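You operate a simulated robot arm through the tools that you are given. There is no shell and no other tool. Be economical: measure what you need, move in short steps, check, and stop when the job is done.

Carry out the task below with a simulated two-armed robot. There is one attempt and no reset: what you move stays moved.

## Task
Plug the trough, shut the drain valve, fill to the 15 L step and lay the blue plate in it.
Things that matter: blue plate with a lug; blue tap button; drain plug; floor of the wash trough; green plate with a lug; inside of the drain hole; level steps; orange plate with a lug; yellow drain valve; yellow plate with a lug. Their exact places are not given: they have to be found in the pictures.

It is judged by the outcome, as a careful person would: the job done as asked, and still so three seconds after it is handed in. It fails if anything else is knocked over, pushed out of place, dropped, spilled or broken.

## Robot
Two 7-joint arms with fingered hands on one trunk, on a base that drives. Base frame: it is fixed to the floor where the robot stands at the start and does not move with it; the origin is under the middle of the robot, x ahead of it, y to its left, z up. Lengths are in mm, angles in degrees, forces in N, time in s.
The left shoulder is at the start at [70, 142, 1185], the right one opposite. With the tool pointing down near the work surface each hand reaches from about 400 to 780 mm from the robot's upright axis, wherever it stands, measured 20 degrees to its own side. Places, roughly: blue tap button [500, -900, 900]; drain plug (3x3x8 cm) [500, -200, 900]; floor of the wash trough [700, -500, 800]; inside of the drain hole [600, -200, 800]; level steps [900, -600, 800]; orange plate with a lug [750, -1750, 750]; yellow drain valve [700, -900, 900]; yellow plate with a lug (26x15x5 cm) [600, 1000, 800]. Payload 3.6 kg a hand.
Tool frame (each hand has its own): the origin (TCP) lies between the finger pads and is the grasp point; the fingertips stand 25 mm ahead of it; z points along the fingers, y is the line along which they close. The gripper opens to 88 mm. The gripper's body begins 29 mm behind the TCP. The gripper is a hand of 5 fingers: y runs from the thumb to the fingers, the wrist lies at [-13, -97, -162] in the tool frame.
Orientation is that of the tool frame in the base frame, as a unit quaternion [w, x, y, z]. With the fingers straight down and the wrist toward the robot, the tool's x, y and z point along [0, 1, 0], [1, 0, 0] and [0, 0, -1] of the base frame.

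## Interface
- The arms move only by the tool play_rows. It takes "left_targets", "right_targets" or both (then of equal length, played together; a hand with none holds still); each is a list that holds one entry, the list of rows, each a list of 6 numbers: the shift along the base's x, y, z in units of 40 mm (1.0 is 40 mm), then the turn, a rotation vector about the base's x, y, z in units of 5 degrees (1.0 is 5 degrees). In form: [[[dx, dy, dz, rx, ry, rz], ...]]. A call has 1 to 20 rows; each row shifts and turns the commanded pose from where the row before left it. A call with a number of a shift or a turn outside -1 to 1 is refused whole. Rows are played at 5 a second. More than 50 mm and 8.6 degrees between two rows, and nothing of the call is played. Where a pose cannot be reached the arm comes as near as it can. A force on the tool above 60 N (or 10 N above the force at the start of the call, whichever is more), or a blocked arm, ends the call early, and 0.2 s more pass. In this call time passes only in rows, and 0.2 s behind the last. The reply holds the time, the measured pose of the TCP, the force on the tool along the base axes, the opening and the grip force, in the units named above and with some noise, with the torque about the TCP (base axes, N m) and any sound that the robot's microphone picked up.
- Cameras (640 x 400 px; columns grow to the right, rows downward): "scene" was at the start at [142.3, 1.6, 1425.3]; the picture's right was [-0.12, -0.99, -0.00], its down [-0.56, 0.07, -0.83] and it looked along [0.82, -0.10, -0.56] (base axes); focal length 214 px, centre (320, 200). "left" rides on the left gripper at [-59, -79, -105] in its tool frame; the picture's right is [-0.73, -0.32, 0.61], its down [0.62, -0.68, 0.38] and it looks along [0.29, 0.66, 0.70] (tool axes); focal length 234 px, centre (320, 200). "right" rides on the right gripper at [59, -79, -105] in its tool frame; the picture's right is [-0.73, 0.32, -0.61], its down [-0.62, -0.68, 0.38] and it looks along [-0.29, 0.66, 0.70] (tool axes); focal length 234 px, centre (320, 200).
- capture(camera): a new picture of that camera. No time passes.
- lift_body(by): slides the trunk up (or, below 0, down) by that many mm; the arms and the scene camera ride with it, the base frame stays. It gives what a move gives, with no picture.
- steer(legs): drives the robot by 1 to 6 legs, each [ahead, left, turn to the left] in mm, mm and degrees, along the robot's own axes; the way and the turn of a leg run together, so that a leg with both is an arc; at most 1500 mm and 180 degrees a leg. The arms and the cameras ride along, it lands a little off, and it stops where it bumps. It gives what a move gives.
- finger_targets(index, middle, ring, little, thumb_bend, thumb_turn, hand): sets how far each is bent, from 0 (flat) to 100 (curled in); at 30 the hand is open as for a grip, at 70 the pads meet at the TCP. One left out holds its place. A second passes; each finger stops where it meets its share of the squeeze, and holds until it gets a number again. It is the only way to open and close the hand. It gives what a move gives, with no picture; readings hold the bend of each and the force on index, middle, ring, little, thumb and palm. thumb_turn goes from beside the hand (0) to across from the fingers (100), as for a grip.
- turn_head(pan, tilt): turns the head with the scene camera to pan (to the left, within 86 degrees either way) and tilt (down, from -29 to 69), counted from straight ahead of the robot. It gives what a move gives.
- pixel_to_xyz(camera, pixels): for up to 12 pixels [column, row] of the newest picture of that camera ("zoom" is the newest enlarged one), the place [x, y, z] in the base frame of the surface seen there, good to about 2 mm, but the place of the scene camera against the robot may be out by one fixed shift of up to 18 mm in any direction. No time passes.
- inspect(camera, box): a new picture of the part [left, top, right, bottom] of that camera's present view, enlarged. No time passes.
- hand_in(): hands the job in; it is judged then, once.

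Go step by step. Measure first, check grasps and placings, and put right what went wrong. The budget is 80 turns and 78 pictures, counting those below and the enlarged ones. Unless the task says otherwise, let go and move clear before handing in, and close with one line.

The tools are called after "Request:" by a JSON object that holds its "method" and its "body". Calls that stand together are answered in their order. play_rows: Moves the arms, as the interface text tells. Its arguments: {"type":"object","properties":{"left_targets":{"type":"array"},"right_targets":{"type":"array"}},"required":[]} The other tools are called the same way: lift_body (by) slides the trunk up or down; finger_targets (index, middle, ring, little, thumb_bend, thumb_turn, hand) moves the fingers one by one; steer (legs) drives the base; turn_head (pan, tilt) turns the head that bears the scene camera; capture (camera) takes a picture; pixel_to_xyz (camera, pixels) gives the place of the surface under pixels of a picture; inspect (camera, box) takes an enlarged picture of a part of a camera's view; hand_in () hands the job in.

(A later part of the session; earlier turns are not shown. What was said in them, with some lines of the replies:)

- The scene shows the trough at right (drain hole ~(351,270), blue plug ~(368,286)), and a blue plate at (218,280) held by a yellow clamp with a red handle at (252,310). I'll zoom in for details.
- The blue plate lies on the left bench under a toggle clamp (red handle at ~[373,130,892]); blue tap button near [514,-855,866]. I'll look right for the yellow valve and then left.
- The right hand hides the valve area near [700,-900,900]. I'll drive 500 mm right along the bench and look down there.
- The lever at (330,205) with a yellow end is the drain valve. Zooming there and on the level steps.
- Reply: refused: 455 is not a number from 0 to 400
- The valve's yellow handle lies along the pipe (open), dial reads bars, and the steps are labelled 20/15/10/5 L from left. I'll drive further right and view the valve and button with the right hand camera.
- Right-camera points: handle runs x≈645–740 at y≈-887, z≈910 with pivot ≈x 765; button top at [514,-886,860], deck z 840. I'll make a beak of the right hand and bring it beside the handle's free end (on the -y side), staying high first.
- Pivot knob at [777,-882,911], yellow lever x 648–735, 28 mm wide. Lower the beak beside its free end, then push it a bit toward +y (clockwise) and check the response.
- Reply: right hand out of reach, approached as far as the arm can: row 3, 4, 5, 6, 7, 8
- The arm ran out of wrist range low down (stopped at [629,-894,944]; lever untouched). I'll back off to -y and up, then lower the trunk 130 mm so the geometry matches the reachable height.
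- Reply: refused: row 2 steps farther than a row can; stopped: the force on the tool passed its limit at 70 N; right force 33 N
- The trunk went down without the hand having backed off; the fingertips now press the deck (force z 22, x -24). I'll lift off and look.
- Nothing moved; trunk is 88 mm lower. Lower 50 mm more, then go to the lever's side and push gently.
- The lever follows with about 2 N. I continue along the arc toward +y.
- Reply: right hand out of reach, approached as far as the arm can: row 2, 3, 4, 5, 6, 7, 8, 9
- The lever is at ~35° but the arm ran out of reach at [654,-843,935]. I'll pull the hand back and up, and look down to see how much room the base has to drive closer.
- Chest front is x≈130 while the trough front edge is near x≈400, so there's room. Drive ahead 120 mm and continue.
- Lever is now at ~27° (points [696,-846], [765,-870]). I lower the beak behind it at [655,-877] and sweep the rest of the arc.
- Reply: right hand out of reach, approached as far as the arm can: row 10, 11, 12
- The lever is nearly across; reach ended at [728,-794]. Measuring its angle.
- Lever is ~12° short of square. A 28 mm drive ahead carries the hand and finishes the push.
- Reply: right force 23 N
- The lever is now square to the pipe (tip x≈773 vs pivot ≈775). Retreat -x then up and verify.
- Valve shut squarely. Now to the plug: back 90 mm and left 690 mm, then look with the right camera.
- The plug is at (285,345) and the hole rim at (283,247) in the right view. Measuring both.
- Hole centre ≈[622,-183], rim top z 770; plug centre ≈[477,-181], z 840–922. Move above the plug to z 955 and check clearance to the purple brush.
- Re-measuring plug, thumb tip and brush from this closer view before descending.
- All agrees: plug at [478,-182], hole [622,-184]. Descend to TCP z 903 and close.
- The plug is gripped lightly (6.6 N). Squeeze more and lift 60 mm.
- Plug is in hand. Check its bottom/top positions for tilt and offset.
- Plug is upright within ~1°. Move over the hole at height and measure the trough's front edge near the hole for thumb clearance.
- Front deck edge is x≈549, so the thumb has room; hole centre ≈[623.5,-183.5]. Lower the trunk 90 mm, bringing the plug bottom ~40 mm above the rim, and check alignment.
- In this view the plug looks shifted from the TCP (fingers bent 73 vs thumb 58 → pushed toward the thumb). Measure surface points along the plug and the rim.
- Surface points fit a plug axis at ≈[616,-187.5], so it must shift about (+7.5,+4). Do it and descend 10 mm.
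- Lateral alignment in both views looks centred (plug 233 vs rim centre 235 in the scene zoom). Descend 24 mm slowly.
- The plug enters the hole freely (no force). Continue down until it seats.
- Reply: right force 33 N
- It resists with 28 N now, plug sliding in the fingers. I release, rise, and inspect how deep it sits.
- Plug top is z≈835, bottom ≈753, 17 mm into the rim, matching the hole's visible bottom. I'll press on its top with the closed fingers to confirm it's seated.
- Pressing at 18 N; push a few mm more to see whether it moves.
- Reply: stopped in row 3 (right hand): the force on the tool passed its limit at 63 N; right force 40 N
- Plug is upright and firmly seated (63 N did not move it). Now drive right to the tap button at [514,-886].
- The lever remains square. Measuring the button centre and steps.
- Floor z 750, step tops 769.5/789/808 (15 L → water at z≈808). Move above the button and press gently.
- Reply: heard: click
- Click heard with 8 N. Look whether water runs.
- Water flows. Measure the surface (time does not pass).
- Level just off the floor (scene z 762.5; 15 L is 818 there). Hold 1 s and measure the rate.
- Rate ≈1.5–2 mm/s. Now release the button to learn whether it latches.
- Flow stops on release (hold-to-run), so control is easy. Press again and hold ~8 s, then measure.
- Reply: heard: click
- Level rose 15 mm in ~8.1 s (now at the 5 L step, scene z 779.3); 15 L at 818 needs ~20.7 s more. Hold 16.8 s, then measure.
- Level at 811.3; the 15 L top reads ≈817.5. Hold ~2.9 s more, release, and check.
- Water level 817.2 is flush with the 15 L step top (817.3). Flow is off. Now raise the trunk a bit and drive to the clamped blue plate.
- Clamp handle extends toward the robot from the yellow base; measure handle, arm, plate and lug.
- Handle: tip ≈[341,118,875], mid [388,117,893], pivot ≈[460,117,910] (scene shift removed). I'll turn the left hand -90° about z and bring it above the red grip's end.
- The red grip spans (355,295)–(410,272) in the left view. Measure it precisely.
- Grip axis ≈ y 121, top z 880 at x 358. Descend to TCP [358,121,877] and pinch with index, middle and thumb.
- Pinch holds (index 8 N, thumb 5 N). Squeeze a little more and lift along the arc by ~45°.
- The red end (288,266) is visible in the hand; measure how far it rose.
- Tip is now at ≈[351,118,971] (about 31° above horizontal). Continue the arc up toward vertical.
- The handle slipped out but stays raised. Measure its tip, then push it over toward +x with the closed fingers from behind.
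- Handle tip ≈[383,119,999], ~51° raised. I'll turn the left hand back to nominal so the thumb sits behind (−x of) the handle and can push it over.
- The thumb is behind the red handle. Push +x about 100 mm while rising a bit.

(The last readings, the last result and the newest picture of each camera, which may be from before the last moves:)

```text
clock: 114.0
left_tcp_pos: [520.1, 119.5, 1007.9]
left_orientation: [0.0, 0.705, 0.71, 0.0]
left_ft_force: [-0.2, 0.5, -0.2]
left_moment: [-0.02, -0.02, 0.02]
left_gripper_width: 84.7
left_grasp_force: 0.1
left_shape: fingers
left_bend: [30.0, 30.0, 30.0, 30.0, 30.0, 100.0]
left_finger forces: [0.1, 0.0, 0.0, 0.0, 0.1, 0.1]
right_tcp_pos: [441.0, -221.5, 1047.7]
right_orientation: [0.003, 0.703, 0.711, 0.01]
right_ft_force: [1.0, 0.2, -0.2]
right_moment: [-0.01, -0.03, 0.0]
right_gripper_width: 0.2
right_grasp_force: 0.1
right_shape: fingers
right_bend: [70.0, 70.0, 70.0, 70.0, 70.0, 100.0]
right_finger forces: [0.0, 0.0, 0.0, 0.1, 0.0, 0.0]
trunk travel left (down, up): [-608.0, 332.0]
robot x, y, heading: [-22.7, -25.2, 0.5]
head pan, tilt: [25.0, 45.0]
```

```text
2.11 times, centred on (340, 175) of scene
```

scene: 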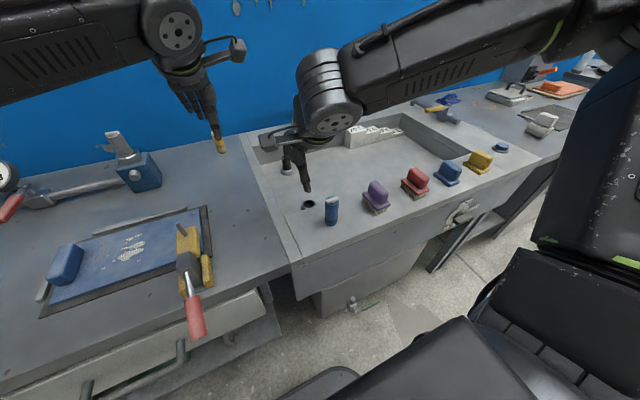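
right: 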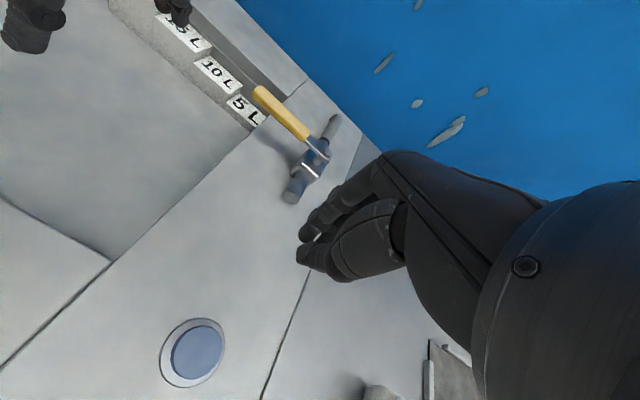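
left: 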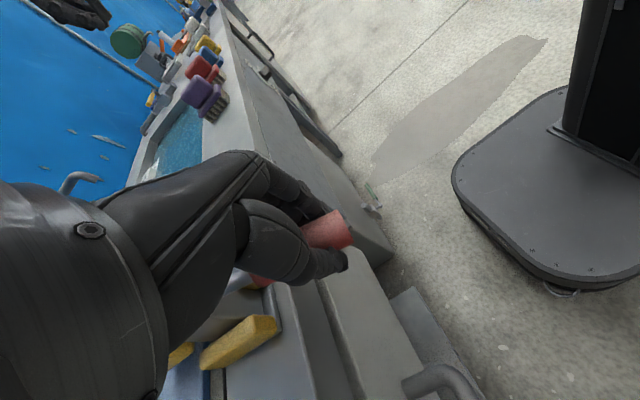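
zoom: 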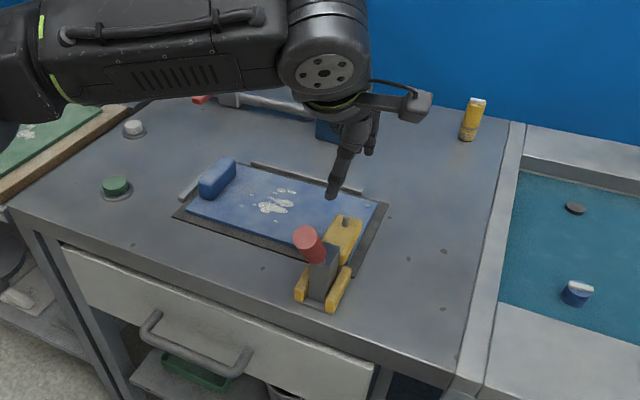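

Measure handle and clamp arm now, including whether the arm's bolt still touches the plate.

Request:
{"method": "pixel_to_xyz", "body": {"camera": "zoom", "pixels": [[305, 237], [312, 255], [318, 270], [342, 240], [346, 220], [350, 228], [335, 250], [310, 210], [370, 205], [340, 225], [215, 178], [225, 165]]}}

Request:
{"method": "inspect", "body": {"camera": "scene", "box": [310, 165, 380, 235]}}

```text
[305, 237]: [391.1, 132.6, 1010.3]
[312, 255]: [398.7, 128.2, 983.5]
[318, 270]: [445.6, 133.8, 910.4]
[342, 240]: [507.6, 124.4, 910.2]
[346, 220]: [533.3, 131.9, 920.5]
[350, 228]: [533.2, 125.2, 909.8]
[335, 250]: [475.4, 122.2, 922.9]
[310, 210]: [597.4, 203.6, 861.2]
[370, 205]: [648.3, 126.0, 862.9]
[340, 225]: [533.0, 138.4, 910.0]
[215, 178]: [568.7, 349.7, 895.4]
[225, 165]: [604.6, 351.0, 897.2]
```

```text
5.71 times, centred on (345, 200) of scene
```

zoom: 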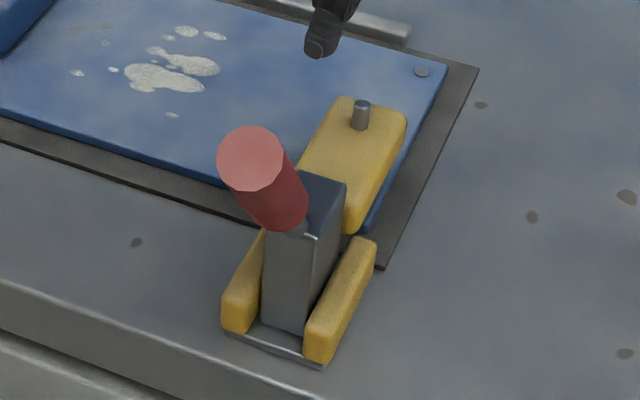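

The bolt top sits at z 920 now versus 939 before: raising the handle drove the spindle *down* onto the plate, so the original state was the open one. I'll back the base 60 mm, close the left hand and push the handle back down along its arc.

Request:
{"method": "finger_targets", "body": {"hand": "left", "index": 70, "middle": 70, "ring": 70, "little": 70, "thumb_bend": 70}}

Request:
{"method": "steer", "body": {"legs": [[-60, 0, 0]]}}

Request:
{"method": "play_rows", "body": {"left_targets": [[[-0.5, 0, 0.48, 0, 0, 0], [-0.62, 0, -0.12, 0, 0, 0], [-0.41, 0, -0.24, 0, 0, 0], [-0.41, 0, -0.24, 0, 0, 0], [-0.26, 0, -0.35, 0, 0, 0], [-0.26, 0, -0.35, 0, 0, 0], [-0.11, 0, -0.46, 0, 0, 0], [-0.11, 0, -0.46, 0, 0, 0], [0, 0, -0.4, 0, 0, 0]]]}}

Request:
{"method": "inspect", "body": {"camera": "scene", "box": [270, 110, 430, 230]}}

```text
clock: 115.0
left_tcp_pos: [521.0, 118.7, 1008.9]
left_orientation: [0.0, 0.705, 0.709, 0.0]
left_ft_force: [0.3, 0.1, -0.6]
left_moment: [0.0, 0.03, 0.0]
left_gripper_width: 0.0
left_grasp_force: 0.0
left_shape: fingers
left_bend: [70.0, 70.0, 70.0, 70.0, 70.0, 100.0]
left_finger forces: [0.0, 0.1, 0.1, 0.0, 0.0, 0.0]
right_tcp_pos: [442.5, -220.5, 1048.6]
right_orientation: [0.004, 0.703, 0.711, 0.01]
right_ft_force: [0.1, -0.3, 0.3]
right_moment: [0.0, 0.0, -0.01]
right_gripper_width: 0.1
right_grasp_force: 0.0
right_shape: fingers
right_bend: [70.0, 70.0, 70.0, 70.0, 70.0, 100.0]
right_finger forces: [0.1, 0.0, 0.1, 0.0, 0.1, 0.0]
trunk travel left (down, up): [-608.0, 332.0]
robot x, y, heading: [-20.8, -24.9, 0.3]
head pan, tilt: [25.0, 45.0]
```

```text
clock: 116.0
left_tcp_pos: [460.3, 118.1, 1007.1]
left_orientation: [0.0, 0.704, 0.71, 0.0]
left_ft_force: [-0.2, 0.4, -0.2]
left_moment: [0.0, -0.04, 0.0]
left_gripper_width: 0.2
left_grasp_force: 0.0
left_shape: fingers
left_bend: [70.0, 70.0, 70.0, 70.0, 70.0, 100.0]
left_finger forces: [0.0, 0.0, 0.0, 0.1, 0.1, 0.0]
right_tcp_pos: [381.6, -221.5, 1048.2]
right_orientation: [0.004, 0.703, 0.711, 0.011]
right_ft_force: [-0.6, 0.1, -0.3]
right_moment: [-0.01, -0.01, 0.0]
right_gripper_width: 0.0
right_grasp_force: 0.1
right_shape: fingers
right_bend: [70.0, 70.0, 70.0, 70.0, 70.0, 100.0]
right_finger forces: [0.1, 0.0, 0.0, 0.0, 0.1, 0.0]
trunk travel left (down, up): [-608.0, 332.0]
robot x, y, heading: [-81.8, -23.2, 0.4]
head pan, tilt: [25.0, 45.0]
```

```text
clock: 118.0
left_tcp_pos: [353.0, 118.2, 923.0]
left_orientation: [0.001, 0.704, 0.71, 0.0]
left_ft_force: [0.9, -0.9, -0.2]
left_moment: [0.0, 0.03, 0.0]
left_gripper_width: 0.0
left_grasp_force: 0.5
left_shape: fingers
left_bend: [70.0, 70.0, 70.0, 70.0, 70.0, 100.0]
left_finger forces: [0.1, 0.1, 0.0, 0.0, 0.0, 0.0]
right_tcp_pos: [382.6, -221.4, 1048.2]
right_orientation: [0.004, 0.703, 0.711, 0.011]
right_ft_force: [0.1, 0.0, -0.6]
right_moment: [0.03, 0.0, -0.03]
right_gripper_width: 0.0
right_grasp_force: 0.1
right_shape: fingers
right_bend: [70.0, 70.0, 70.0, 70.0, 70.0, 100.0]
right_finger forces: [0.0, 0.1, 0.0, 0.0, 0.0, 0.0]
trunk travel left (down, up): [-608.0, 332.0]
robot x, y, heading: [-79.7, -22.1, 0.2]
head pan, tilt: [25.0, 45.0]
```

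```text
3.33 times, centred on (350, 170) of scene
```

zoom: 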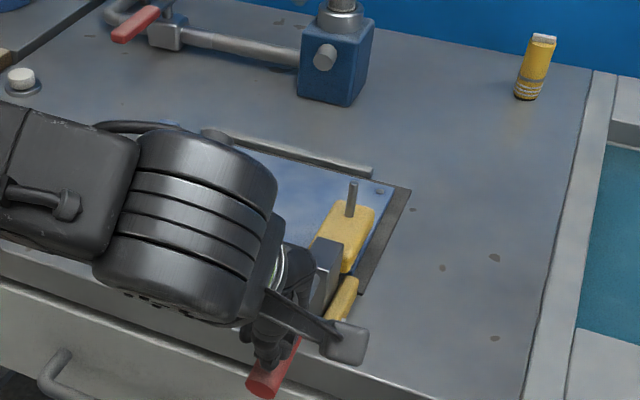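

The handle is back down and the bolt raised again — the clamp is open. Lift the left hand, rotate it -90° about z, open it, and drive toward the lug (≈[570,338], top z 886).

Request:
{"method": "play_rows", "body": {"left_targets": [[[0, 0, 0.9, 0, 0, -0.5], [0, 0, 0.9, 0, 0, -0.5], [0, 0, 0.9, 0, 0, -1], [0, 0, 0.6, 0, 0, -1], [0, 0, 0, 0, 0, -1], [0, 0, 0, 0, 0, -1], [0, 0, 0, 0, 0, -1], [0, 0, 0, 0, 0, -1], [0, 0, 0, 0, 0, -1], [0, 0, 0, 0, 0, -1], [0, 0, 0, 0, 0, -1], [0, 0, 0, 0, 0, -1], [0, 0, 0, 0, 0, -1], [0, 0, 0, 0, 0, -1], [0, 0, 0, 0, 0, -1], [0, 0, 0, 0, 0, -1], [0, 0, 0, 0, 0, -1], [0, 0, 0, 0, 0, -1], [0, 0, 0, 0, 0, -1]]]}}

Request:
{"method": "finger_targets", "body": {"hand": "left", "index": 30, "middle": 30, "ring": 30, "little": 30, "thumb_bend": 30}}

Request:
{"method": "steer", "body": {"legs": [[140, 0, 0], [0, 152, 0]]}}

Request:
{"method": "capture", "body": {"camera": "left"}}

```text
clock: 122.0
left_tcp_pos: [353.7, 118.8, 1055.6]
left_orientation: [0.0, 1.0, 0.003, 0.001]
left_ft_force: [-1.0, -0.7, -1.0]
left_moment: [0.06, -0.02, 0.01]
left_gripper_width: 0.0
left_grasp_force: 0.1
left_shape: fingers
left_bend: [70.0, 70.0, 70.0, 70.0, 70.0, 100.0]
left_finger forces: [0.0, 0.2, 0.0, 0.0, 0.0, 0.1]
right_tcp_pos: [381.0, -221.5, 1048.7]
right_orientation: [0.004, 0.703, 0.711, 0.011]
right_ft_force: [0.2, 0.8, -0.2]
right_moment: [0.0, -0.01, 0.04]
right_gripper_width: 0.0
right_grasp_force: 0.1
right_shape: fingers
right_bend: [70.0, 70.0, 70.0, 70.0, 70.0, 100.0]
right_finger forces: [0.1, 0.0, 0.1, 0.0, 0.0, 0.0]
trunk travel left (down, up): [-608.0, 332.0]
robot x, y, heading: [-82.0, -21.7, 0.1]
head pan, tilt: [25.0, 45.0]
```

```text
clock: 123.0
left_tcp_pos: [353.4, 119.2, 1054.2]
left_orientation: [0.0, 1.0, 0.003, 0.0]
left_ft_force: [0.2, 0.4, -0.5]
left_moment: [0.02, 0.01, 0.01]
left_gripper_width: 84.1
left_grasp_force: 0.0
left_shape: fingers
left_bend: [30.0, 30.0, 30.0, 30.0, 30.0, 100.0]
left_finger forces: [0.1, 0.0, 0.1, 0.2, 0.1, 0.1]
right_tcp_pos: [381.1, -222.2, 1048.3]
right_orientation: [0.004, 0.703, 0.711, 0.01]
right_ft_force: [-0.9, -0.5, 0.3]
right_moment: [0.03, -0.05, -0.01]
right_gripper_width: 0.2
right_grasp_force: 0.1
right_shape: fingers
right_bend: [70.0, 70.0, 70.0, 70.0, 70.0, 100.0]
right_finger forces: [0.0, 0.0, 0.1, 0.0, 0.1, 0.0]
trunk travel left (down, up): [-608.0, 332.0]
robot x, y, heading: [-83.0, -21.1, 0.6]
head pan, tilt: [25.0, 45.0]
```

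```text
clock: 125.3
left_tcp_pos: [493.9, 272.7, 1054.5]
left_orientation: [0.0, 1.0, 0.004, 0.0]
left_ft_force: [-0.2, 0.6, 0.5]
left_moment: [0.07, -0.06, 0.01]
left_gripper_width: 84.0
left_grasp_force: 0.0
left_shape: fingers
left_bend: [30.0, 30.0, 30.0, 30.0, 30.0, 100.0]
left_finger forces: [0.1, 0.1, 0.0, 0.1, 0.1, 0.0]
right_tcp_pos: [520.9, -66.9, 1048.0]
right_orientation: [0.004, 0.703, 0.711, 0.011]
right_ft_force: [-1.3, -0.1, -0.3]
right_moment: [-0.03, -0.01, 0.01]
right_gripper_width: 0.3
right_grasp_force: 0.1
right_shape: fingers
right_bend: [70.0, 70.0, 70.0, 70.0, 70.0, 100.0]
right_finger forces: [0.0, 0.1, 0.1, 0.1, 0.0, 0.0]
trunk travel left (down, up): [-608.0, 332.0]
robot x, y, heading: [56.6, 133.6, 0.5]
head pan, tilt: [25.0, 45.0]
```

```text
7 pictures are left
```

left: 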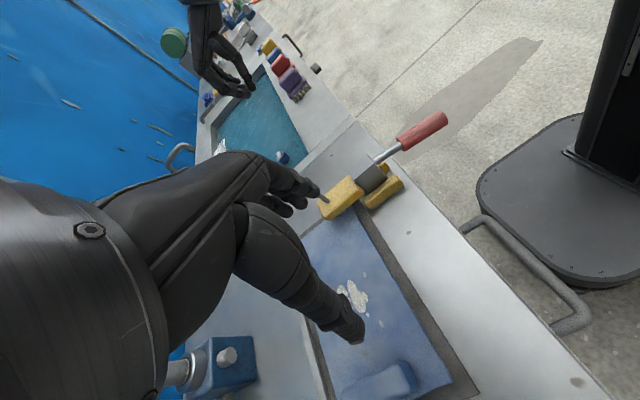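

The lug is at about (385,380). Measure lug, plate edges and the clamp arm.

Request:
{"method": "pixel_to_xyz", "body": {"camera": "left", "pixels": [[405, 368], [395, 375], [380, 382], [362, 390], [412, 380], [448, 372], [460, 395], [375, 225], [345, 200], [310, 225], [400, 290], [325, 350]]}}

```text
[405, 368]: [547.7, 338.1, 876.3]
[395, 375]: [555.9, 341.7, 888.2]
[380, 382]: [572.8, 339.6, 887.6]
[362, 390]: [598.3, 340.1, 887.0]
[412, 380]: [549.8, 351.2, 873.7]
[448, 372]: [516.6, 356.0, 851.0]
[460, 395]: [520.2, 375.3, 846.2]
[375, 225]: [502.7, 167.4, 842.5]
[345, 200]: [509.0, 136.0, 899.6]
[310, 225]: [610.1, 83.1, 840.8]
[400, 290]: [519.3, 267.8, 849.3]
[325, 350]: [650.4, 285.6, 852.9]
```

Lug: x≈548–612, centre y≈341, z 853–888. Move over it, descend to TCP z 882 and close.

Request:
{"method": "play_rows", "body": {"left_targets": [[[0.9, 0.8, 0, 0, 0, 0], [0.88, 0.91, -0.1, 0, 0, 0], [0, 0, -0.9, 0, 0, 0], [0, 0, -0.9, 0, 0, 0], [0, 0, -0.9, 0, 0, 0], [0, 0, -0.9, 0, 0, 0], [0, 0, -0.6, 0, 0, 0]]]}}

Request:
{"method": "finger_targets", "body": {"hand": "left", "index": 68, "middle": 68, "ring": 68, "little": 68, "thumb_bend": 68}}

```text
refused: row 2 steps farther than a row can; nothing moved
```

```text
clock: 126.3
left_tcp_pos: [491.4, 274.0, 1055.8]
left_orientation: [0.0, 1.0, 0.003, 0.0]
left_ft_force: [0.9, 0.5, -0.1]
left_moment: [0.04, -0.02, 0.0]
left_gripper_width: 3.1
left_grasp_force: 0.0
left_shape: fingers
left_bend: [68.0, 68.0, 68.0, 68.0, 68.0, 100.0]
left_finger forces: [0.0, 0.0, 0.0, 0.0, 0.0, 0.1]
right_tcp_pos: [521.0, -66.7, 1047.7]
right_orientation: [0.004, 0.703, 0.711, 0.01]
right_ft_force: [0.4, 0.9, 0.3]
right_moment: [-0.02, -0.02, 0.01]
right_gripper_width: 0.0
right_grasp_force: 0.1
right_shape: fingers
right_bend: [70.0, 70.0, 70.0, 70.0, 70.0, 100.0]
right_finger forces: [0.1, 0.0, 0.1, 0.0, 0.0, 0.0]
trunk travel left (down, up): [-608.0, 332.0]
robot x, y, heading: [57.8, 131.0, 0.4]
head pan, tilt: [25.0, 45.0]
```

The move was refused (row too long) and the hand only closed in air. Reopen and redo with smaller rows.

Request:
{"method": "finger_targets", "body": {"hand": "left", "index": 30, "middle": 30, "ring": 30, "little": 30, "thumb_bend": 30}}

Request:
{"method": "play_rows", "body": {"left_targets": [[[0.6, 0.57, 0, 0, 0, 0], [0.6, 0.57, 0, 0, 0, 0], [0.6, 0.56, -0.1, 0, 0, 0], [0, 0, -0.9, 0, 0, 0], [0, 0, -0.9, 0, 0, 0], [0, 0, -0.9, 0, 0, 0], [0, 0, -0.9, 0, 0, 0], [0, 0, -0.6, 0, 0, 0]]]}}

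```text
clock: 127.3
left_tcp_pos: [493.6, 273.1, 1054.7]
left_orientation: [0.0, 1.0, 0.004, 0.0]
left_ft_force: [-0.3, 0.4, 0.1]
left_moment: [0.0, 0.04, 0.01]
left_gripper_width: 84.1
left_grasp_force: 0.2
left_shape: fingers
left_bend: [30.0, 30.0, 30.0, 30.0, 30.0, 100.0]
left_finger forces: [0.1, 0.1, 0.1, 0.0, 0.1, 0.1]
right_tcp_pos: [521.0, -66.9, 1049.1]
right_orientation: [0.004, 0.704, 0.71, 0.011]
right_ft_force: [0.0, -0.3, -1.1]
right_moment: [-0.02, 0.03, -0.05]
right_gripper_width: 0.2
right_grasp_force: 0.0
right_shape: fingers
right_bend: [70.0, 70.0, 70.0, 70.0, 70.0, 100.0]
right_finger forces: [0.0, 0.1, 0.1, 0.0, 0.1, 0.1]
trunk travel left (down, up): [-608.0, 332.0]
robot x, y, heading: [56.0, 130.7, 0.4]
head pan, tilt: [25.0, 45.0]
```

```text
clock: 129.1
left_tcp_pos: [566.3, 343.5, 881.3]
left_orientation: [0.0, 1.0, 0.003, 0.001]
left_ft_force: [0.5, 0.3, -0.2]
left_moment: [0.0, 0.01, 0.02]
left_gripper_width: 84.2
left_grasp_force: 0.1
left_shape: fingers
left_bend: [30.0, 30.0, 30.0, 30.0, 30.0, 100.0]
left_finger forces: [0.0, 0.1, 0.0, 0.0, 0.0, 0.0]
right_tcp_pos: [520.6, -65.5, 1048.0]
right_orientation: [0.004, 0.704, 0.71, 0.011]
right_ft_force: [0.8, -0.6, -0.5]
right_moment: [-0.01, -0.02, -0.01]
right_gripper_width: 0.2
right_grasp_force: 0.1
right_shape: fingers
right_bend: [70.0, 70.0, 70.0, 70.0, 70.0, 100.0]
right_finger forces: [0.0, 0.0, 0.1, 0.0, 0.0, 0.0]
trunk travel left (down, up): [-608.0, 332.0]
robot x, y, heading: [58.1, 128.1, 0.1]
head pan, tilt: [25.0, 45.0]
```

In place at [566,343,881]. Close on the lug, then tighten.

Request:
{"method": "finger_targets", "body": {"hand": "left", "index": 66, "middle": 66, "ring": 66, "little": 66, "thumb_bend": 72}}

Request:
{"method": "finger_targets", "body": {"hand": "left", "index": 90, "middle": 90, "ring": 90, "little": 90, "thumb_bend": 95}}

Request:
{"method": "capture", "body": {"camera": "left"}}

```text
clock: 130.1
left_tcp_pos: [565.9, 343.4, 882.6]
left_orientation: [0.0, 1.0, 0.003, 0.001]
left_ft_force: [1.2, 1.7, 0.1]
left_moment: [0.04, -0.01, -0.11]
left_gripper_width: 20.2
left_grasp_force: 8.7
left_shape: fingers
left_bend: [63.0, 63.0, 63.0, 65.0, 60.0, 100.0]
left_finger forces: [2.0, 2.2, 2.0, 1.6, 9.8, 0.1]
right_tcp_pos: [521.2, -66.1, 1047.3]
right_orientation: [0.004, 0.704, 0.71, 0.011]
right_ft_force: [0.3, -0.2, 0.1]
right_moment: [0.0, 0.0, 0.01]
right_gripper_width: 0.2
right_grasp_force: 0.1
right_shape: fingers
right_bend: [70.0, 70.0, 70.0, 70.0, 70.0, 100.0]
right_finger forces: [0.1, 0.1, 0.0, 0.0, 0.0, 0.0]
trunk travel left (down, up): [-608.0, 332.0]
robot x, y, heading: [55.5, 132.9, 0.5]
head pan, tilt: [25.0, 45.0]
```

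```text
clock: 131.1
left_tcp_pos: [565.9, 341.6, 881.6]
left_orientation: [-0.001, 1.0, 0.003, 0.0]
left_ft_force: [-0.2, -7.7, -3.4]
left_moment: [0.05, 0.11, -0.52]
left_gripper_width: 19.8
left_grasp_force: 30.3
left_shape: fingers
left_bend: [76.0, 74.0, 74.0, 76.0, 56.0, 99.0]
left_finger forces: [6.9, 7.7, 8.6, 10.9, 26.7, 0.1]
right_tcp_pos: [521.5, -68.8, 1047.8]
right_orientation: [0.003, 0.703, 0.711, 0.011]
right_ft_force: [0.0, 0.0, 0.3]
right_moment: [0.01, -0.01, 0.03]
right_gripper_width: 0.0
right_grasp_force: 0.0
right_shape: fingers
right_bend: [70.0, 70.0, 70.0, 70.0, 70.0, 100.0]
right_finger forces: [0.0, 0.0, 0.0, 0.0, 0.0, 0.0]
trunk travel left (down, up): [-608.0, 332.0]
robot x, y, heading: [59.3, 131.3, 0.2]
head pan, tilt: [25.0, 45.0]
```

```text
6 pictures are left
```

left: 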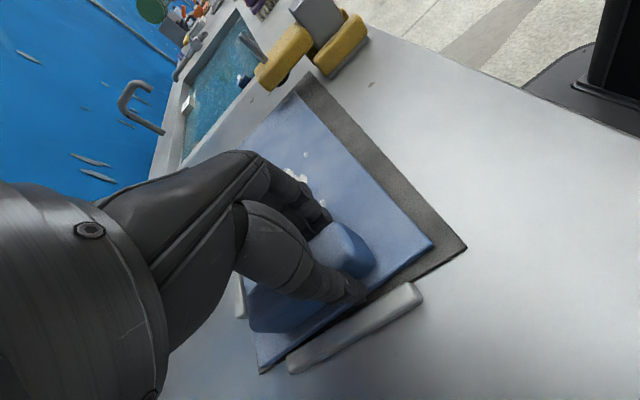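

Grip 30 N on the lug. Lift 14 mm and read load/torque.

Request:
{"method": "play_rows", "body": {"left_targets": [[[0, 0, 0.15, 0, 0, 0], [0, 0, 0.2, 0, 0, 0], [0, 0, 0, 0, 0, 0]]]}}

Request:
{"method": "inspect", "body": {"camera": "scene", "box": [180, 80, 460, 270]}}

Request:
{"method": "pixel_to_xyz", "body": {"camera": "zoom", "pixels": [[320, 200], [360, 210], [390, 200], [340, 180], [300, 220], [400, 190], [280, 150], [380, 220]]}}

```text
clock: 131.9
left_tcp_pos: [564.6, 342.6, 895.5]
left_orientation: [0.0, 1.0, 0.004, 0.0]
left_ft_force: [-0.3, -0.4, -3.1]
left_moment: [0.11, 0.11, -0.04]
left_gripper_width: 20.3
left_grasp_force: 24.6
left_shape: fingers
left_bend: [76.0, 74.0, 75.0, 77.0, 55.0, 96.0]
left_finger forces: [8.7, 6.7, 5.0, 3.9, 24.4, 0.1]
right_tcp_pos: [520.1, -66.3, 1047.3]
right_orientation: [0.003, 0.703, 0.711, 0.01]
right_ft_force: [-1.1, -0.4, -0.6]
right_moment: [-0.03, 0.01, 0.03]
right_gripper_width: 0.0
right_grasp_force: 0.0
right_shape: fingers
right_bend: [70.0, 70.0, 70.0, 70.0, 70.0, 100.0]
right_finger forces: [0.1, 0.0, 0.0, 0.0, 0.0, 0.0]
trunk travel left (down, up): [-608.0, 332.0]
robot x, y, heading: [57.7, 132.6, 0.2]
head pan, tilt: [25.0, 45.0]
```

```text
2.11 times, centred on (320, 175) of scene
```

zoom: 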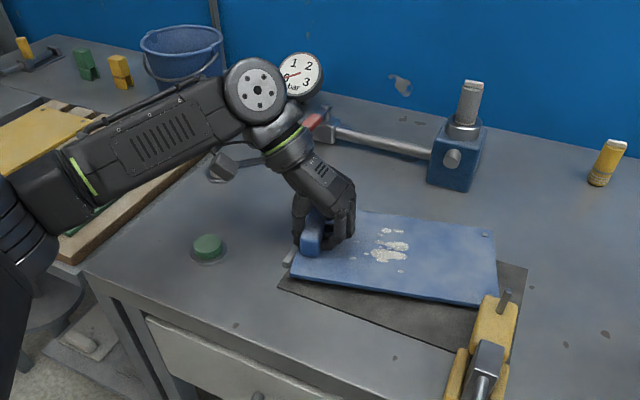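

```text
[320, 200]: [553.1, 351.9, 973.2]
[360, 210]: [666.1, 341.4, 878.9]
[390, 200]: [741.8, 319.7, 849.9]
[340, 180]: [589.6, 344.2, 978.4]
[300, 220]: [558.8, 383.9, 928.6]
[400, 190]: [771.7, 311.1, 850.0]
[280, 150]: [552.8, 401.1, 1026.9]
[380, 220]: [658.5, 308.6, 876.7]
```

The plate lifted cleanly (≈3 N) and level, swung slightly clear of the clamp. Measure its corners.

Request:
{"method": "pixel_to_xyz", "body": {"camera": "zoom", "pixels": [[490, 235], [492, 292], [480, 265], [300, 272], [400, 285], [430, 225], [375, 217], [490, 305], [505, 292], [300, 258], [310, 225]]}}

```text
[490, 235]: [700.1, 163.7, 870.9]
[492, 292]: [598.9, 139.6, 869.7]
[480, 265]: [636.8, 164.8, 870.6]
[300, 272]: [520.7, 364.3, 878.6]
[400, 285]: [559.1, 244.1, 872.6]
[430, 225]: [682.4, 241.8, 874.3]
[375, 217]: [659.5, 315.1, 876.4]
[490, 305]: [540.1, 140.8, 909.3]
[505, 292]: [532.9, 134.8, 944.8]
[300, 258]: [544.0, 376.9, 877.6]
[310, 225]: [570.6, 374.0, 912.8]
```

The plate droops only ~2° but is yawed ~19° in the grip; it is clear of the clamp. Raise trunk and right hand, straighten yaw by turning the left hand -19°.

Request:
{"method": "lift_body", "body": {"by": 110}}

Request:
{"method": "play_rows", "body": {"left_targets": [[[0, 0, 0, 0, 0, -0.6], [0, 0, 0, 0, 0, -0.6], [0, 0, 0, 0, 0, -0.65], [0, 0, 0, 0, 0, -0.65], [0, 0, 0, 0, 0, -0.65], [0, 0, 0, 0, 0, -0.65]]], "right_targets": [[[0, 0, 0.5, 0, 0, 0], [0, 0, 0.5, 0, 0, 0], [0, 0, 0.5, 0, 0, 0], [0, 0, 0.5, 0, 0, 0], [0, 0, 0.4, 0, 0, 0], [0, 0, 0.3, 0, 0, 0]]]}}

```text
clock: 133.3
left_tcp_pos: [565.8, 340.9, 1004.9]
left_orientation: [0.0, 1.0, 0.003, 0.001]
left_ft_force: [0.2, 0.2, -4.7]
left_moment: [0.26, 0.2, -0.04]
left_gripper_width: 20.5
left_grasp_force: 22.7
left_shape: fingers
left_bend: [76.0, 75.0, 75.0, 78.0, 55.0, 95.0]
left_finger forces: [9.8, 6.1, 4.1, 2.5, 22.6, 0.0]
right_tcp_pos: [522.5, -66.3, 1157.1]
right_orientation: [0.004, 0.704, 0.711, 0.009]
right_ft_force: [0.9, -0.4, -0.4]
right_moment: [0.01, 0.03, 0.01]
right_gripper_width: 0.1
right_grasp_force: 0.1
right_shape: fingers
right_bend: [70.0, 70.0, 70.0, 70.0, 70.0, 100.0]
right_finger forces: [0.0, 0.0, 0.0, 0.0, 0.0, 0.1]
trunk travel left (down, up): [-718.0, 222.0]
robot x, y, heading: [59.6, 129.9, 0.3]
head pan, tilt: [25.0, 45.0]
```

```text
clock: 134.7
left_tcp_pos: [564.3, 341.0, 1006.8]
left_orientation: [0.0, 0.987, -0.163, 0.0]
left_ft_force: [0.4, 0.0, -4.0]
left_moment: [0.35, 0.07, 0.02]
left_gripper_width: 20.4
left_grasp_force: 21.0
left_shape: fingers
left_bend: [76.0, 75.0, 75.0, 78.0, 55.0, 95.0]
left_finger forces: [9.2, 7.2, 4.8, 0.0, 21.4, 0.1]
right_tcp_pos: [521.6, -67.8, 1265.9]
right_orientation: [0.003, 0.704, 0.71, 0.011]
right_ft_force: [0.5, -0.3, -0.1]
right_moment: [0.0, -0.02, -0.01]
right_gripper_width: 0.2
right_grasp_force: 0.0
right_shape: fingers
right_bend: [70.0, 70.0, 70.0, 70.0, 70.0, 100.0]
right_finger forces: [0.0, 0.1, 0.1, 0.1, 0.1, 0.1]
trunk travel left (down, up): [-718.0, 222.0]
robot x, y, heading: [55.8, 126.1, 0.2]
head pan, tilt: [25.0, 45.0]
```

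Grip has eased to 21 N; retighten, then check the plate's attitude with one picture.

Request:
{"method": "finger_targets", "body": {"hand": "left", "index": 100, "middle": 100, "ring": 100, "little": 100, "thumb_bend": 100, "thumb_turn": 100}}

Request:
{"method": "inspect", "body": {"camera": "scene", "box": [180, 80, 460, 270]}}

```text
clock: 135.7
left_tcp_pos: [565.6, 341.2, 1006.8]
left_orientation: [0.0, 0.987, -0.162, 0.0]
left_ft_force: [-0.3, 0.1, -4.8]
left_moment: [0.25, 0.15, -0.02]
left_gripper_width: 22.8
left_grasp_force: 27.5
left_shape: fingers
left_bend: [78.0, 79.0, 80.0, 100.0, 50.0, 93.0]
left_finger forces: [8.8, 9.2, 9.3, 0.0, 27.6, 0.1]
right_tcp_pos: [522.2, -66.8, 1266.8]
right_orientation: [0.004, 0.703, 0.711, 0.01]
right_ft_force: [-0.1, 0.0, -1.2]
right_moment: [0.01, -0.01, -0.04]
right_gripper_width: 0.1
right_grasp_force: 0.0
right_shape: fingers
right_bend: [70.0, 70.0, 70.0, 70.0, 70.0, 100.0]
right_finger forces: [0.1, 0.1, 0.0, 0.1, 0.1, 0.1]
trunk travel left (down, up): [-718.0, 222.0]
robot x, y, heading: [55.0, 130.7, 0.3]
head pan, tilt: [25.0, 45.0]
```

```text
2.11 times, centred on (320, 175) of scene
```

zoom: 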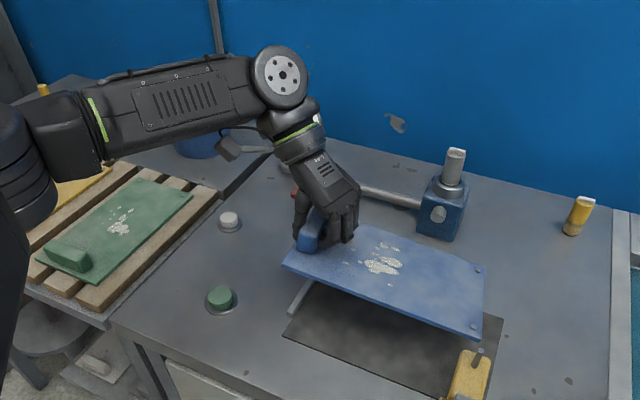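

Request:
{"method": "pixel_to_xyz", "body": {"camera": "zoom", "pixels": [[290, 265], [479, 328], [480, 270], [400, 235], [380, 290], [480, 300], [310, 235]]}}

```text
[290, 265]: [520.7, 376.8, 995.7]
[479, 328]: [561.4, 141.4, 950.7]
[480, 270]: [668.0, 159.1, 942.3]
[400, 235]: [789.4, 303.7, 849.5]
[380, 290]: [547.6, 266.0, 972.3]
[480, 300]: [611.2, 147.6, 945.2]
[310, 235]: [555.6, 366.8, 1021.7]
```

Droop is now ~11° and yaw ~10°. Level it by rolling the hand -11° about x, then drive right 822 and ahead 85 to over the trough.

Request:
{"method": "play_rows", "body": {"left_targets": [[[0, 0, 0.1, -0.6, 0, -0.5], [0, 0, 0.1, -0.6, 0, -0.5], [0, 0, 0.1, -0.6, 0, -0.5], [0, 0, 0.1, -0.5, 0, -0.3]]]}}

Request:
{"method": "steer", "body": {"legs": [[0, -822, 0], [85, 0, 0]]}}

```text
clock: 136.7
left_tcp_pos: [564.1, 342.9, 1022.1]
left_orientation: [0.099, 0.966, -0.237, 0.018]
left_ft_force: [-0.2, 0.8, -4.9]
left_moment: [0.33, 0.12, -0.01]
left_gripper_width: 22.9
left_grasp_force: 26.7
left_shape: fingers
left_bend: [78.0, 79.0, 80.0, 100.0, 50.0, 93.0]
left_finger forces: [9.0, 8.5, 9.2, 0.1, 27.9, 0.0]
right_tcp_pos: [521.8, -67.3, 1267.3]
right_orientation: [0.005, 0.704, 0.711, 0.011]
right_ft_force: [-1.0, 0.0, -0.4]
right_moment: [-0.02, 0.0, 0.05]
right_gripper_width: 0.2
right_grasp_force: 0.1
right_shape: fingers
right_bend: [70.0, 70.0, 70.0, 70.0, 70.0, 100.0]
right_finger forces: [0.0, 0.1, 0.0, 0.0, 0.0, 0.0]
trunk travel left (down, up): [-718.0, 222.0]
robot x, y, heading: [57.5, 132.5, 0.5]
head pan, tilt: [25.0, 45.0]
```

```text
clock: 141.8
left_tcp_pos: [648.8, -486.4, 1023.2]
left_orientation: [0.099, 0.964, -0.247, 0.017]
left_ft_force: [-0.4, -0.6, -5.3]
left_moment: [0.33, -0.02, -0.14]
left_gripper_width: 23.7
left_grasp_force: 21.4
left_shape: fingers
left_bend: [78.0, 78.0, 83.0, 100.0, 47.0, 99.0]
left_finger forces: [6.5, 14.5, 0.0, 0.0, 21.1, 0.0]
right_tcp_pos: [598.5, -897.2, 1266.3]
right_orientation: [0.005, 0.71, 0.704, 0.011]
right_ft_force: [0.5, -0.2, 0.5]
right_moment: [0.01, 0.01, -0.03]
right_gripper_width: 0.0
right_grasp_force: 0.0
right_shape: fingers
right_bend: [70.0, 70.0, 70.0, 70.0, 70.0, 100.0]
right_finger forces: [0.0, 0.1, 0.0, 0.0, 0.0, 0.0]
trunk travel left (down, up): [-718.0, 222.0]
robot x, y, heading: [142.0, -690.7, -0.7]
head pan, tilt: [25.0, 45.0]
```

Over the trough; some finger contacts changed, so check the plate's attitude.

Request:
{"method": "turn_head", "body": {"pan": 5, "tilt": 50}}

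Request:
{"method": "capture", "body": {"camera": "scene"}}

```text
clock: 142.6
left_tcp_pos: [651.2, -487.0, 1022.5]
left_orientation: [0.099, 0.964, -0.247, 0.015]
left_ft_force: [-0.4, 0.2, -3.9]
left_moment: [0.28, -0.04, 0.03]
left_gripper_width: 23.7
left_grasp_force: 20.8
left_shape: fingers
left_bend: [78.0, 79.0, 83.0, 100.0, 47.0, 98.0]
left_finger forces: [7.7, 13.2, 0.0, 0.0, 21.1, 0.1]
right_tcp_pos: [598.9, -894.6, 1266.3]
right_orientation: [0.003, 0.71, 0.704, 0.01]
right_ft_force: [-0.1, 0.8, 0.6]
right_moment: [-0.02, 0.0, 0.02]
right_gripper_width: 0.1
right_grasp_force: 0.0
right_shape: fingers
right_bend: [70.0, 70.0, 70.0, 70.0, 70.0, 100.0]
right_finger forces: [0.1, 0.0, 0.0, 0.1, 0.0, 0.0]
trunk travel left (down, up): [-718.0, 222.0]
robot x, y, heading: [139.2, -686.7, -0.7]
head pan, tilt: [5.0, 50.0]
```

```text
3 pictures are left
```

scene: 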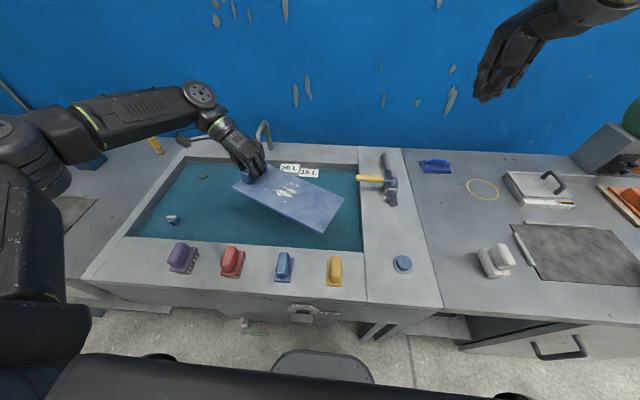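

The plate hangs over the trough, yawed with its right end toward the robot. Measure its corners.

Request:
{"method": "pixel_to_xyz", "body": {"camera": "scene", "pixels": [[234, 187], [321, 230], [342, 205], [300, 185], [280, 207], [320, 215], [265, 127], [364, 218], [130, 235], [262, 135]]}}

```text
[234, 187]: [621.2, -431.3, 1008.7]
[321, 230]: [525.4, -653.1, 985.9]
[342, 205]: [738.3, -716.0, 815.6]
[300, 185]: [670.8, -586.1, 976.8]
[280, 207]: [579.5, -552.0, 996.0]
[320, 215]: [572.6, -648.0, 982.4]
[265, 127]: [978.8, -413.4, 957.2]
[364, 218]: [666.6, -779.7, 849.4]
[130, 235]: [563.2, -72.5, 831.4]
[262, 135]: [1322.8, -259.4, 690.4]
```

Corners give yaw ≈ -23°, far side ~11° low and right end ~5° low. Correct with the hand, then lower the trunk 150 mm.

Request:
{"method": "play_rows", "body": {"left_targets": [[[0, 0, 0, 0, 0, 0.77], [0, 0, 0, 0, 0, 0.77], [0, 0, 0, 0, 0, 0.77], [0, 0, 0, 0, 0, 0.77], [0, 0, 0, 0, 0, 0.77], [0, 0, 0, 0, 0, 0.77], [0, 0, 0, -0.27, -0.5, 0], [0, 0, 0, -0.27, -0.5, 0], [0, 0, 0, -0.27, -0.5, 0], [0, 0, 0, -0.27, -0.5, 0]]]}}

Request:
{"method": "lift_body", "body": {"by": -130}}

Request:
{"method": "capture", "body": {"camera": "scene"}}

```text
clock: 144.8
left_tcp_pos: [651.2, -486.8, 1023.8]
left_orientation: [0.136, 0.981, -0.054, 0.124]
left_ft_force: [-0.2, 0.0, -5.2]
left_moment: [0.32, 0.1, 0.0]
left_gripper_width: 23.4
left_grasp_force: 21.0
left_shape: fingers
left_bend: [78.0, 78.0, 83.0, 100.0, 47.0, 99.0]
left_finger forces: [7.4, 13.2, 0.1, 0.0, 21.4, 0.0]
right_tcp_pos: [598.8, -895.9, 1266.8]
right_orientation: [0.005, 0.71, 0.704, 0.01]
right_ft_force: [-0.3, 0.2, 0.2]
right_moment: [-0.01, 0.0, 0.0]
right_gripper_width: 0.0
right_grasp_force: 0.0
right_shape: fingers
right_bend: [70.0, 70.0, 70.0, 70.0, 70.0, 100.0]
right_finger forces: [0.1, 0.1, 0.0, 0.1, 0.0, 0.0]
trunk travel left (down, up): [-718.0, 222.0]
robot x, y, heading: [139.5, -686.5, -0.6]
head pan, tilt: [5.0, 50.0]
```

```text
clock: 146.4
left_tcp_pos: [651.8, -487.8, 892.2]
left_orientation: [0.135, 0.981, -0.055, 0.125]
left_ft_force: [0.9, 0.4, -4.5]
left_moment: [0.33, 0.1, 0.01]
left_gripper_width: 23.7
left_grasp_force: 21.4
left_shape: fingers
left_bend: [78.0, 78.0, 83.0, 100.0, 47.0, 99.0]
left_finger forces: [7.6, 13.2, 0.1, 0.0, 21.5, 0.0]
right_tcp_pos: [599.6, -894.9, 1135.8]
right_orientation: [0.004, 0.71, 0.704, 0.01]
right_ft_force: [-0.2, 0.5, 0.2]
right_moment: [-0.01, 0.03, 0.04]
right_gripper_width: 0.0
right_grasp_force: 0.0
right_shape: fingers
right_bend: [70.0, 70.0, 70.0, 70.0, 70.0, 100.0]
right_finger forces: [0.0, 0.1, 0.1, 0.0, 0.1, 0.0]
trunk travel left (down, up): [-588.0, 352.0]
robot x, y, heading: [137.7, -689.5, -0.4]
head pan, tilt: [5.0, 50.0]
```

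```text
2 pictures are left
```

scene: 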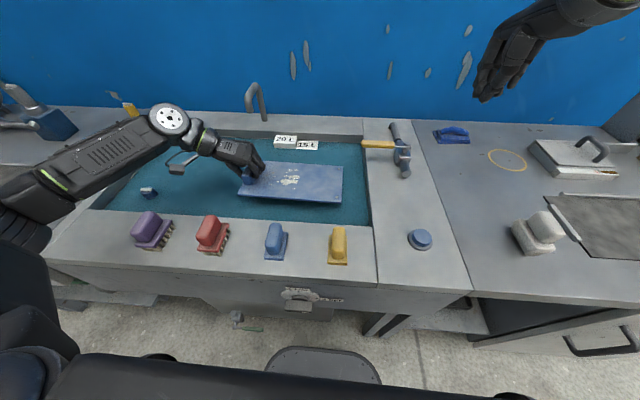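

The plate looks straight and nearly level over the trough. Measure its corners for the final lowering.

Request:
{"method": "pixel_to_xyz", "body": {"camera": "scene", "pixels": [[241, 193], [338, 200], [340, 170], [300, 168], [300, 190], [265, 190], [250, 175], [366, 200], [330, 222]]}}

```text
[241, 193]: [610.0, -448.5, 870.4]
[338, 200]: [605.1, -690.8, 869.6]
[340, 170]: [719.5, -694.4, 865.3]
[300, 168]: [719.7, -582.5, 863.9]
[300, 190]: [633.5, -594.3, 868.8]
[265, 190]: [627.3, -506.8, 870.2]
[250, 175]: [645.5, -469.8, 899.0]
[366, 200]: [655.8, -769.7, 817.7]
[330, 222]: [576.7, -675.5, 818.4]
```

Plate is level (z 865–870) and fits (x 595–715, y −705…−461). It must go down ~100 mm; trunk −85, then slow rows.

Request:
{"method": "lift_body", "body": {"by": -82}}

Request:
{"method": "play_rows", "body": {"left_targets": [[[0, 0, -0.12, 0, 0, 0], [0, 0, -0.12, 0, 0, 0], [0, 0, -0.1, 0, 0, 0], [0, 0, 0, 0, 0, 0]]]}}

```text
clock: 147.6
left_tcp_pos: [650.0, -486.7, 810.7]
left_orientation: [0.135, 0.981, -0.055, 0.125]
left_ft_force: [0.1, 0.4, -4.6]
left_moment: [0.31, 0.09, 0.02]
left_gripper_width: 23.6
left_grasp_force: 20.8
left_shape: fingers
left_bend: [78.0, 78.0, 83.0, 100.0, 47.0, 99.0]
left_finger forces: [7.5, 13.1, 0.0, 0.0, 21.4, 0.0]
right_tcp_pos: [600.4, -895.6, 1054.7]
right_orientation: [0.005, 0.711, 0.704, 0.01]
right_ft_force: [0.5, -0.2, 0.0]
right_moment: [0.01, -0.02, -0.01]
right_gripper_width: 0.0
right_grasp_force: 0.1
right_shape: fingers
right_bend: [70.0, 70.0, 70.0, 70.0, 70.0, 100.0]
right_finger forces: [0.1, 0.0, 0.0, 0.1, 0.0, 0.1]
trunk travel left (down, up): [-506.0, 434.0]
robot x, y, heading: [142.4, -689.9, -0.7]
head pan, tilt: [5.0, 50.0]
```

```text
clock: 148.6
left_tcp_pos: [650.6, -487.7, 794.9]
left_orientation: [0.135, 0.982, -0.056, 0.123]
left_ft_force: [0.3, -1.0, -3.6]
left_moment: [0.3, 0.06, 0.04]
left_gripper_width: 23.8
left_grasp_force: 21.5
left_shape: fingers
left_bend: [78.0, 79.0, 83.0, 100.0, 47.0, 99.0]
left_finger forces: [7.1, 13.6, 0.0, 0.1, 21.5, 0.1]
right_tcp_pos: [599.6, -895.7, 1053.3]
right_orientation: [0.004, 0.71, 0.704, 0.011]
right_ft_force: [-0.3, -0.2, 0.7]
right_moment: [0.01, 0.04, 0.0]
right_gripper_width: 0.0
right_grasp_force: 0.1
right_shape: fingers
right_bend: [70.0, 70.0, 70.0, 70.0, 70.0, 100.0]
right_finger forces: [0.1, 0.0, 0.0, 0.0, 0.1, 0.0]
trunk travel left (down, up): [-506.0, 434.0]
robot x, y, heading: [137.8, -685.4, -0.7]
head pan, tilt: [5.0, 50.0]
5 turns are left
```

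Nearly on the floor and few turns remain: lower the last few mm, release, and lift straight away.

Request:
{"method": "play_rows", "body": {"left_targets": [[[0, 0, -0.08, 0, 0, 0], [0, 0, -0.08, 0, 0, 0], [0, 0, 0, 0, 0, 0]]]}}

Request:
{"method": "finger_targets", "body": {"hand": "left", "index": 35, "middle": 35, "ring": 35, "little": 35, "thumb_bend": 30}}

Request:
{"method": "play_rows", "body": {"left_targets": [[[0, 0, 0.4, 0, 0, 0], [0, 0, 0.7, 0, 0, 0], [0, 0, 0.9, 0, 0, 0], [0, 0, 0.9, 0, 0, 0], [0, 0, 0.9, 0, 0, 0]]]}}

Request:
{"method": "capture", "body": {"camera": "scene"}}

```text
clock: 149.4
left_tcp_pos: [648.6, -488.5, 791.9]
left_orientation: [0.136, 0.981, -0.055, 0.125]
left_ft_force: [1.6, 0.5, 7.2]
left_moment: [0.51, -0.04, 0.06]
left_gripper_width: 23.7
left_grasp_force: 23.1
left_shape: fingers
left_bend: [78.0, 79.0, 83.0, 100.0, 47.0, 99.0]
left_finger forces: [7.2, 14.4, 0.1, 0.1, 24.4, 0.0]
right_tcp_pos: [598.6, -895.6, 1054.3]
right_orientation: [0.004, 0.71, 0.704, 0.011]
right_ft_force: [-0.1, 0.6, -0.4]
right_moment: [0.01, -0.01, -0.01]
right_gripper_width: 0.0
right_grasp_force: 0.0
right_shape: fingers
right_bend: [70.0, 70.0, 70.0, 70.0, 70.0, 100.0]
right_finger forces: [0.0, 0.0, 0.1, 0.1, 0.0, 0.0]
trunk travel left (down, up): [-506.0, 434.0]
robot x, y, heading: [140.3, -687.5, -0.8]
head pan, tilt: [5.0, 50.0]
```

```text
clock: 150.4
left_tcp_pos: [649.2, -488.1, 789.7]
left_orientation: [0.135, 0.981, -0.055, 0.125]
left_ft_force: [0.1, -0.3, -0.7]
left_moment: [0.02, 0.0, -0.01]
left_gripper_width: 78.9
left_grasp_force: 0.2
left_shape: fingers
left_bend: [35.0, 35.0, 35.0, 35.0, 30.0, 100.0]
left_finger forces: [0.1, 0.0, 0.1, 0.0, 0.1, 0.0]
right_tcp_pos: [598.8, -896.9, 1055.1]
right_orientation: [0.004, 0.71, 0.704, 0.011]
right_ft_force: [0.2, 0.1, 0.9]
right_moment: [-0.01, -0.01, 0.01]
right_gripper_width: 0.2
right_grasp_force: 0.0
right_shape: fingers
right_bend: [70.0, 70.0, 70.0, 70.0, 70.0, 100.0]
right_finger forces: [0.0, 0.1, 0.0, 0.1, 0.0, 0.1]
trunk travel left (down, up): [-506.0, 434.0]
robot x, y, heading: [141.0, -691.4, -0.9]
head pan, tilt: [5.0, 50.0]
```

```text
clock: 151.6
left_tcp_pos: [648.8, -488.4, 946.5]
left_orientation: [0.135, 0.981, -0.056, 0.125]
left_ft_force: [0.1, 0.1, 0.3]
left_moment: [0.03, -0.04, 0.02]
left_gripper_width: 79.0
left_grasp_force: 0.1
left_shape: fingers
left_bend: [35.0, 35.0, 35.0, 35.0, 30.0, 100.0]
left_finger forces: [0.1, 0.1, 0.0, 0.0, 0.0, 0.0]
right_tcp_pos: [596.2, -895.6, 1055.1]
right_orientation: [0.004, 0.71, 0.704, 0.012]
right_ft_force: [-0.9, -0.7, 0.8]
right_moment: [0.02, 0.01, -0.02]
right_gripper_width: 0.0
right_grasp_force: 0.0
right_shape: fingers
right_bend: [70.0, 70.0, 70.0, 70.0, 70.0, 100.0]
right_finger forces: [0.0, 0.1, 0.1, 0.0, 0.0, 0.0]
trunk travel left (down, up): [-506.0, 434.0]
robot x, y, heading: [137.2, -690.9, -1.0]
head pan, tilt: [5.0, 50.0]
```

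```text
1 pictures are left
4 turns are left
```

scene: 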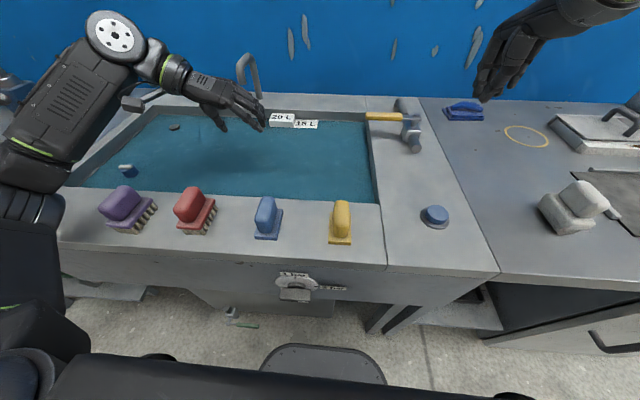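

The plate lies submerged (lug below the surface), the lever is still across and the plug in place. One last check of water level against the 15 L step.

Request:
{"method": "inspect", "body": {"camera": "scene", "box": [100, 95, 400, 215]}}

Request:
{"method": "pixel_to_xyz", "body": {"camera": "scene", "pixels": [[300, 160], [340, 170], [250, 170], [200, 150], [350, 140], [305, 124], [150, 170], [280, 180], [127, 166]]}}

```text
2.13 times, centred on (250, 155) of scene
```

zoom: 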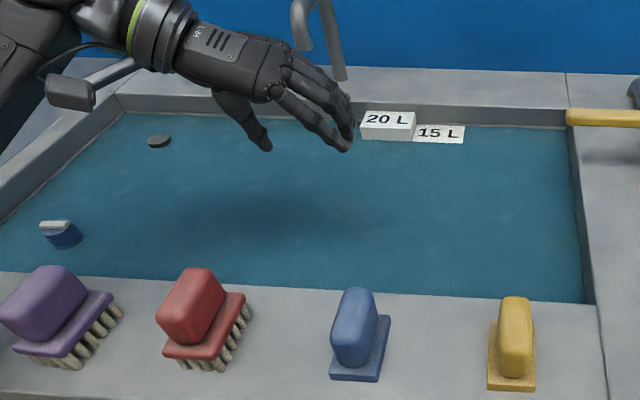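

```text
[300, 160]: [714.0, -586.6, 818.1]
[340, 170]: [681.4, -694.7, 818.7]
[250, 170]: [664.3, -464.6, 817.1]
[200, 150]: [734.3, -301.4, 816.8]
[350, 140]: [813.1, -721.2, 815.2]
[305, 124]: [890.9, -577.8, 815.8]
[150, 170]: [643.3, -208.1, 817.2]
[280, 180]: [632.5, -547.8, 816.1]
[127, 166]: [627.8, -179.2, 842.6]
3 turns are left
```

Water stands at the 15 L step (≈817 against a step top of ≈817), the plug and lever are in place, and both hands are clear. Handing in.

Request:
{"method": "hand_in", "body": {}}

```text
The job is handed in.
```

The trough is plugged and the drain valve shut. The water stands flush with the 15 L step, and the blue plate is released under the surface. I felt it touch the floor, but the water hides it, so I couldn't see it lying flat. I moved the plate's clamp by mistake on the way and put it back open, as it was.
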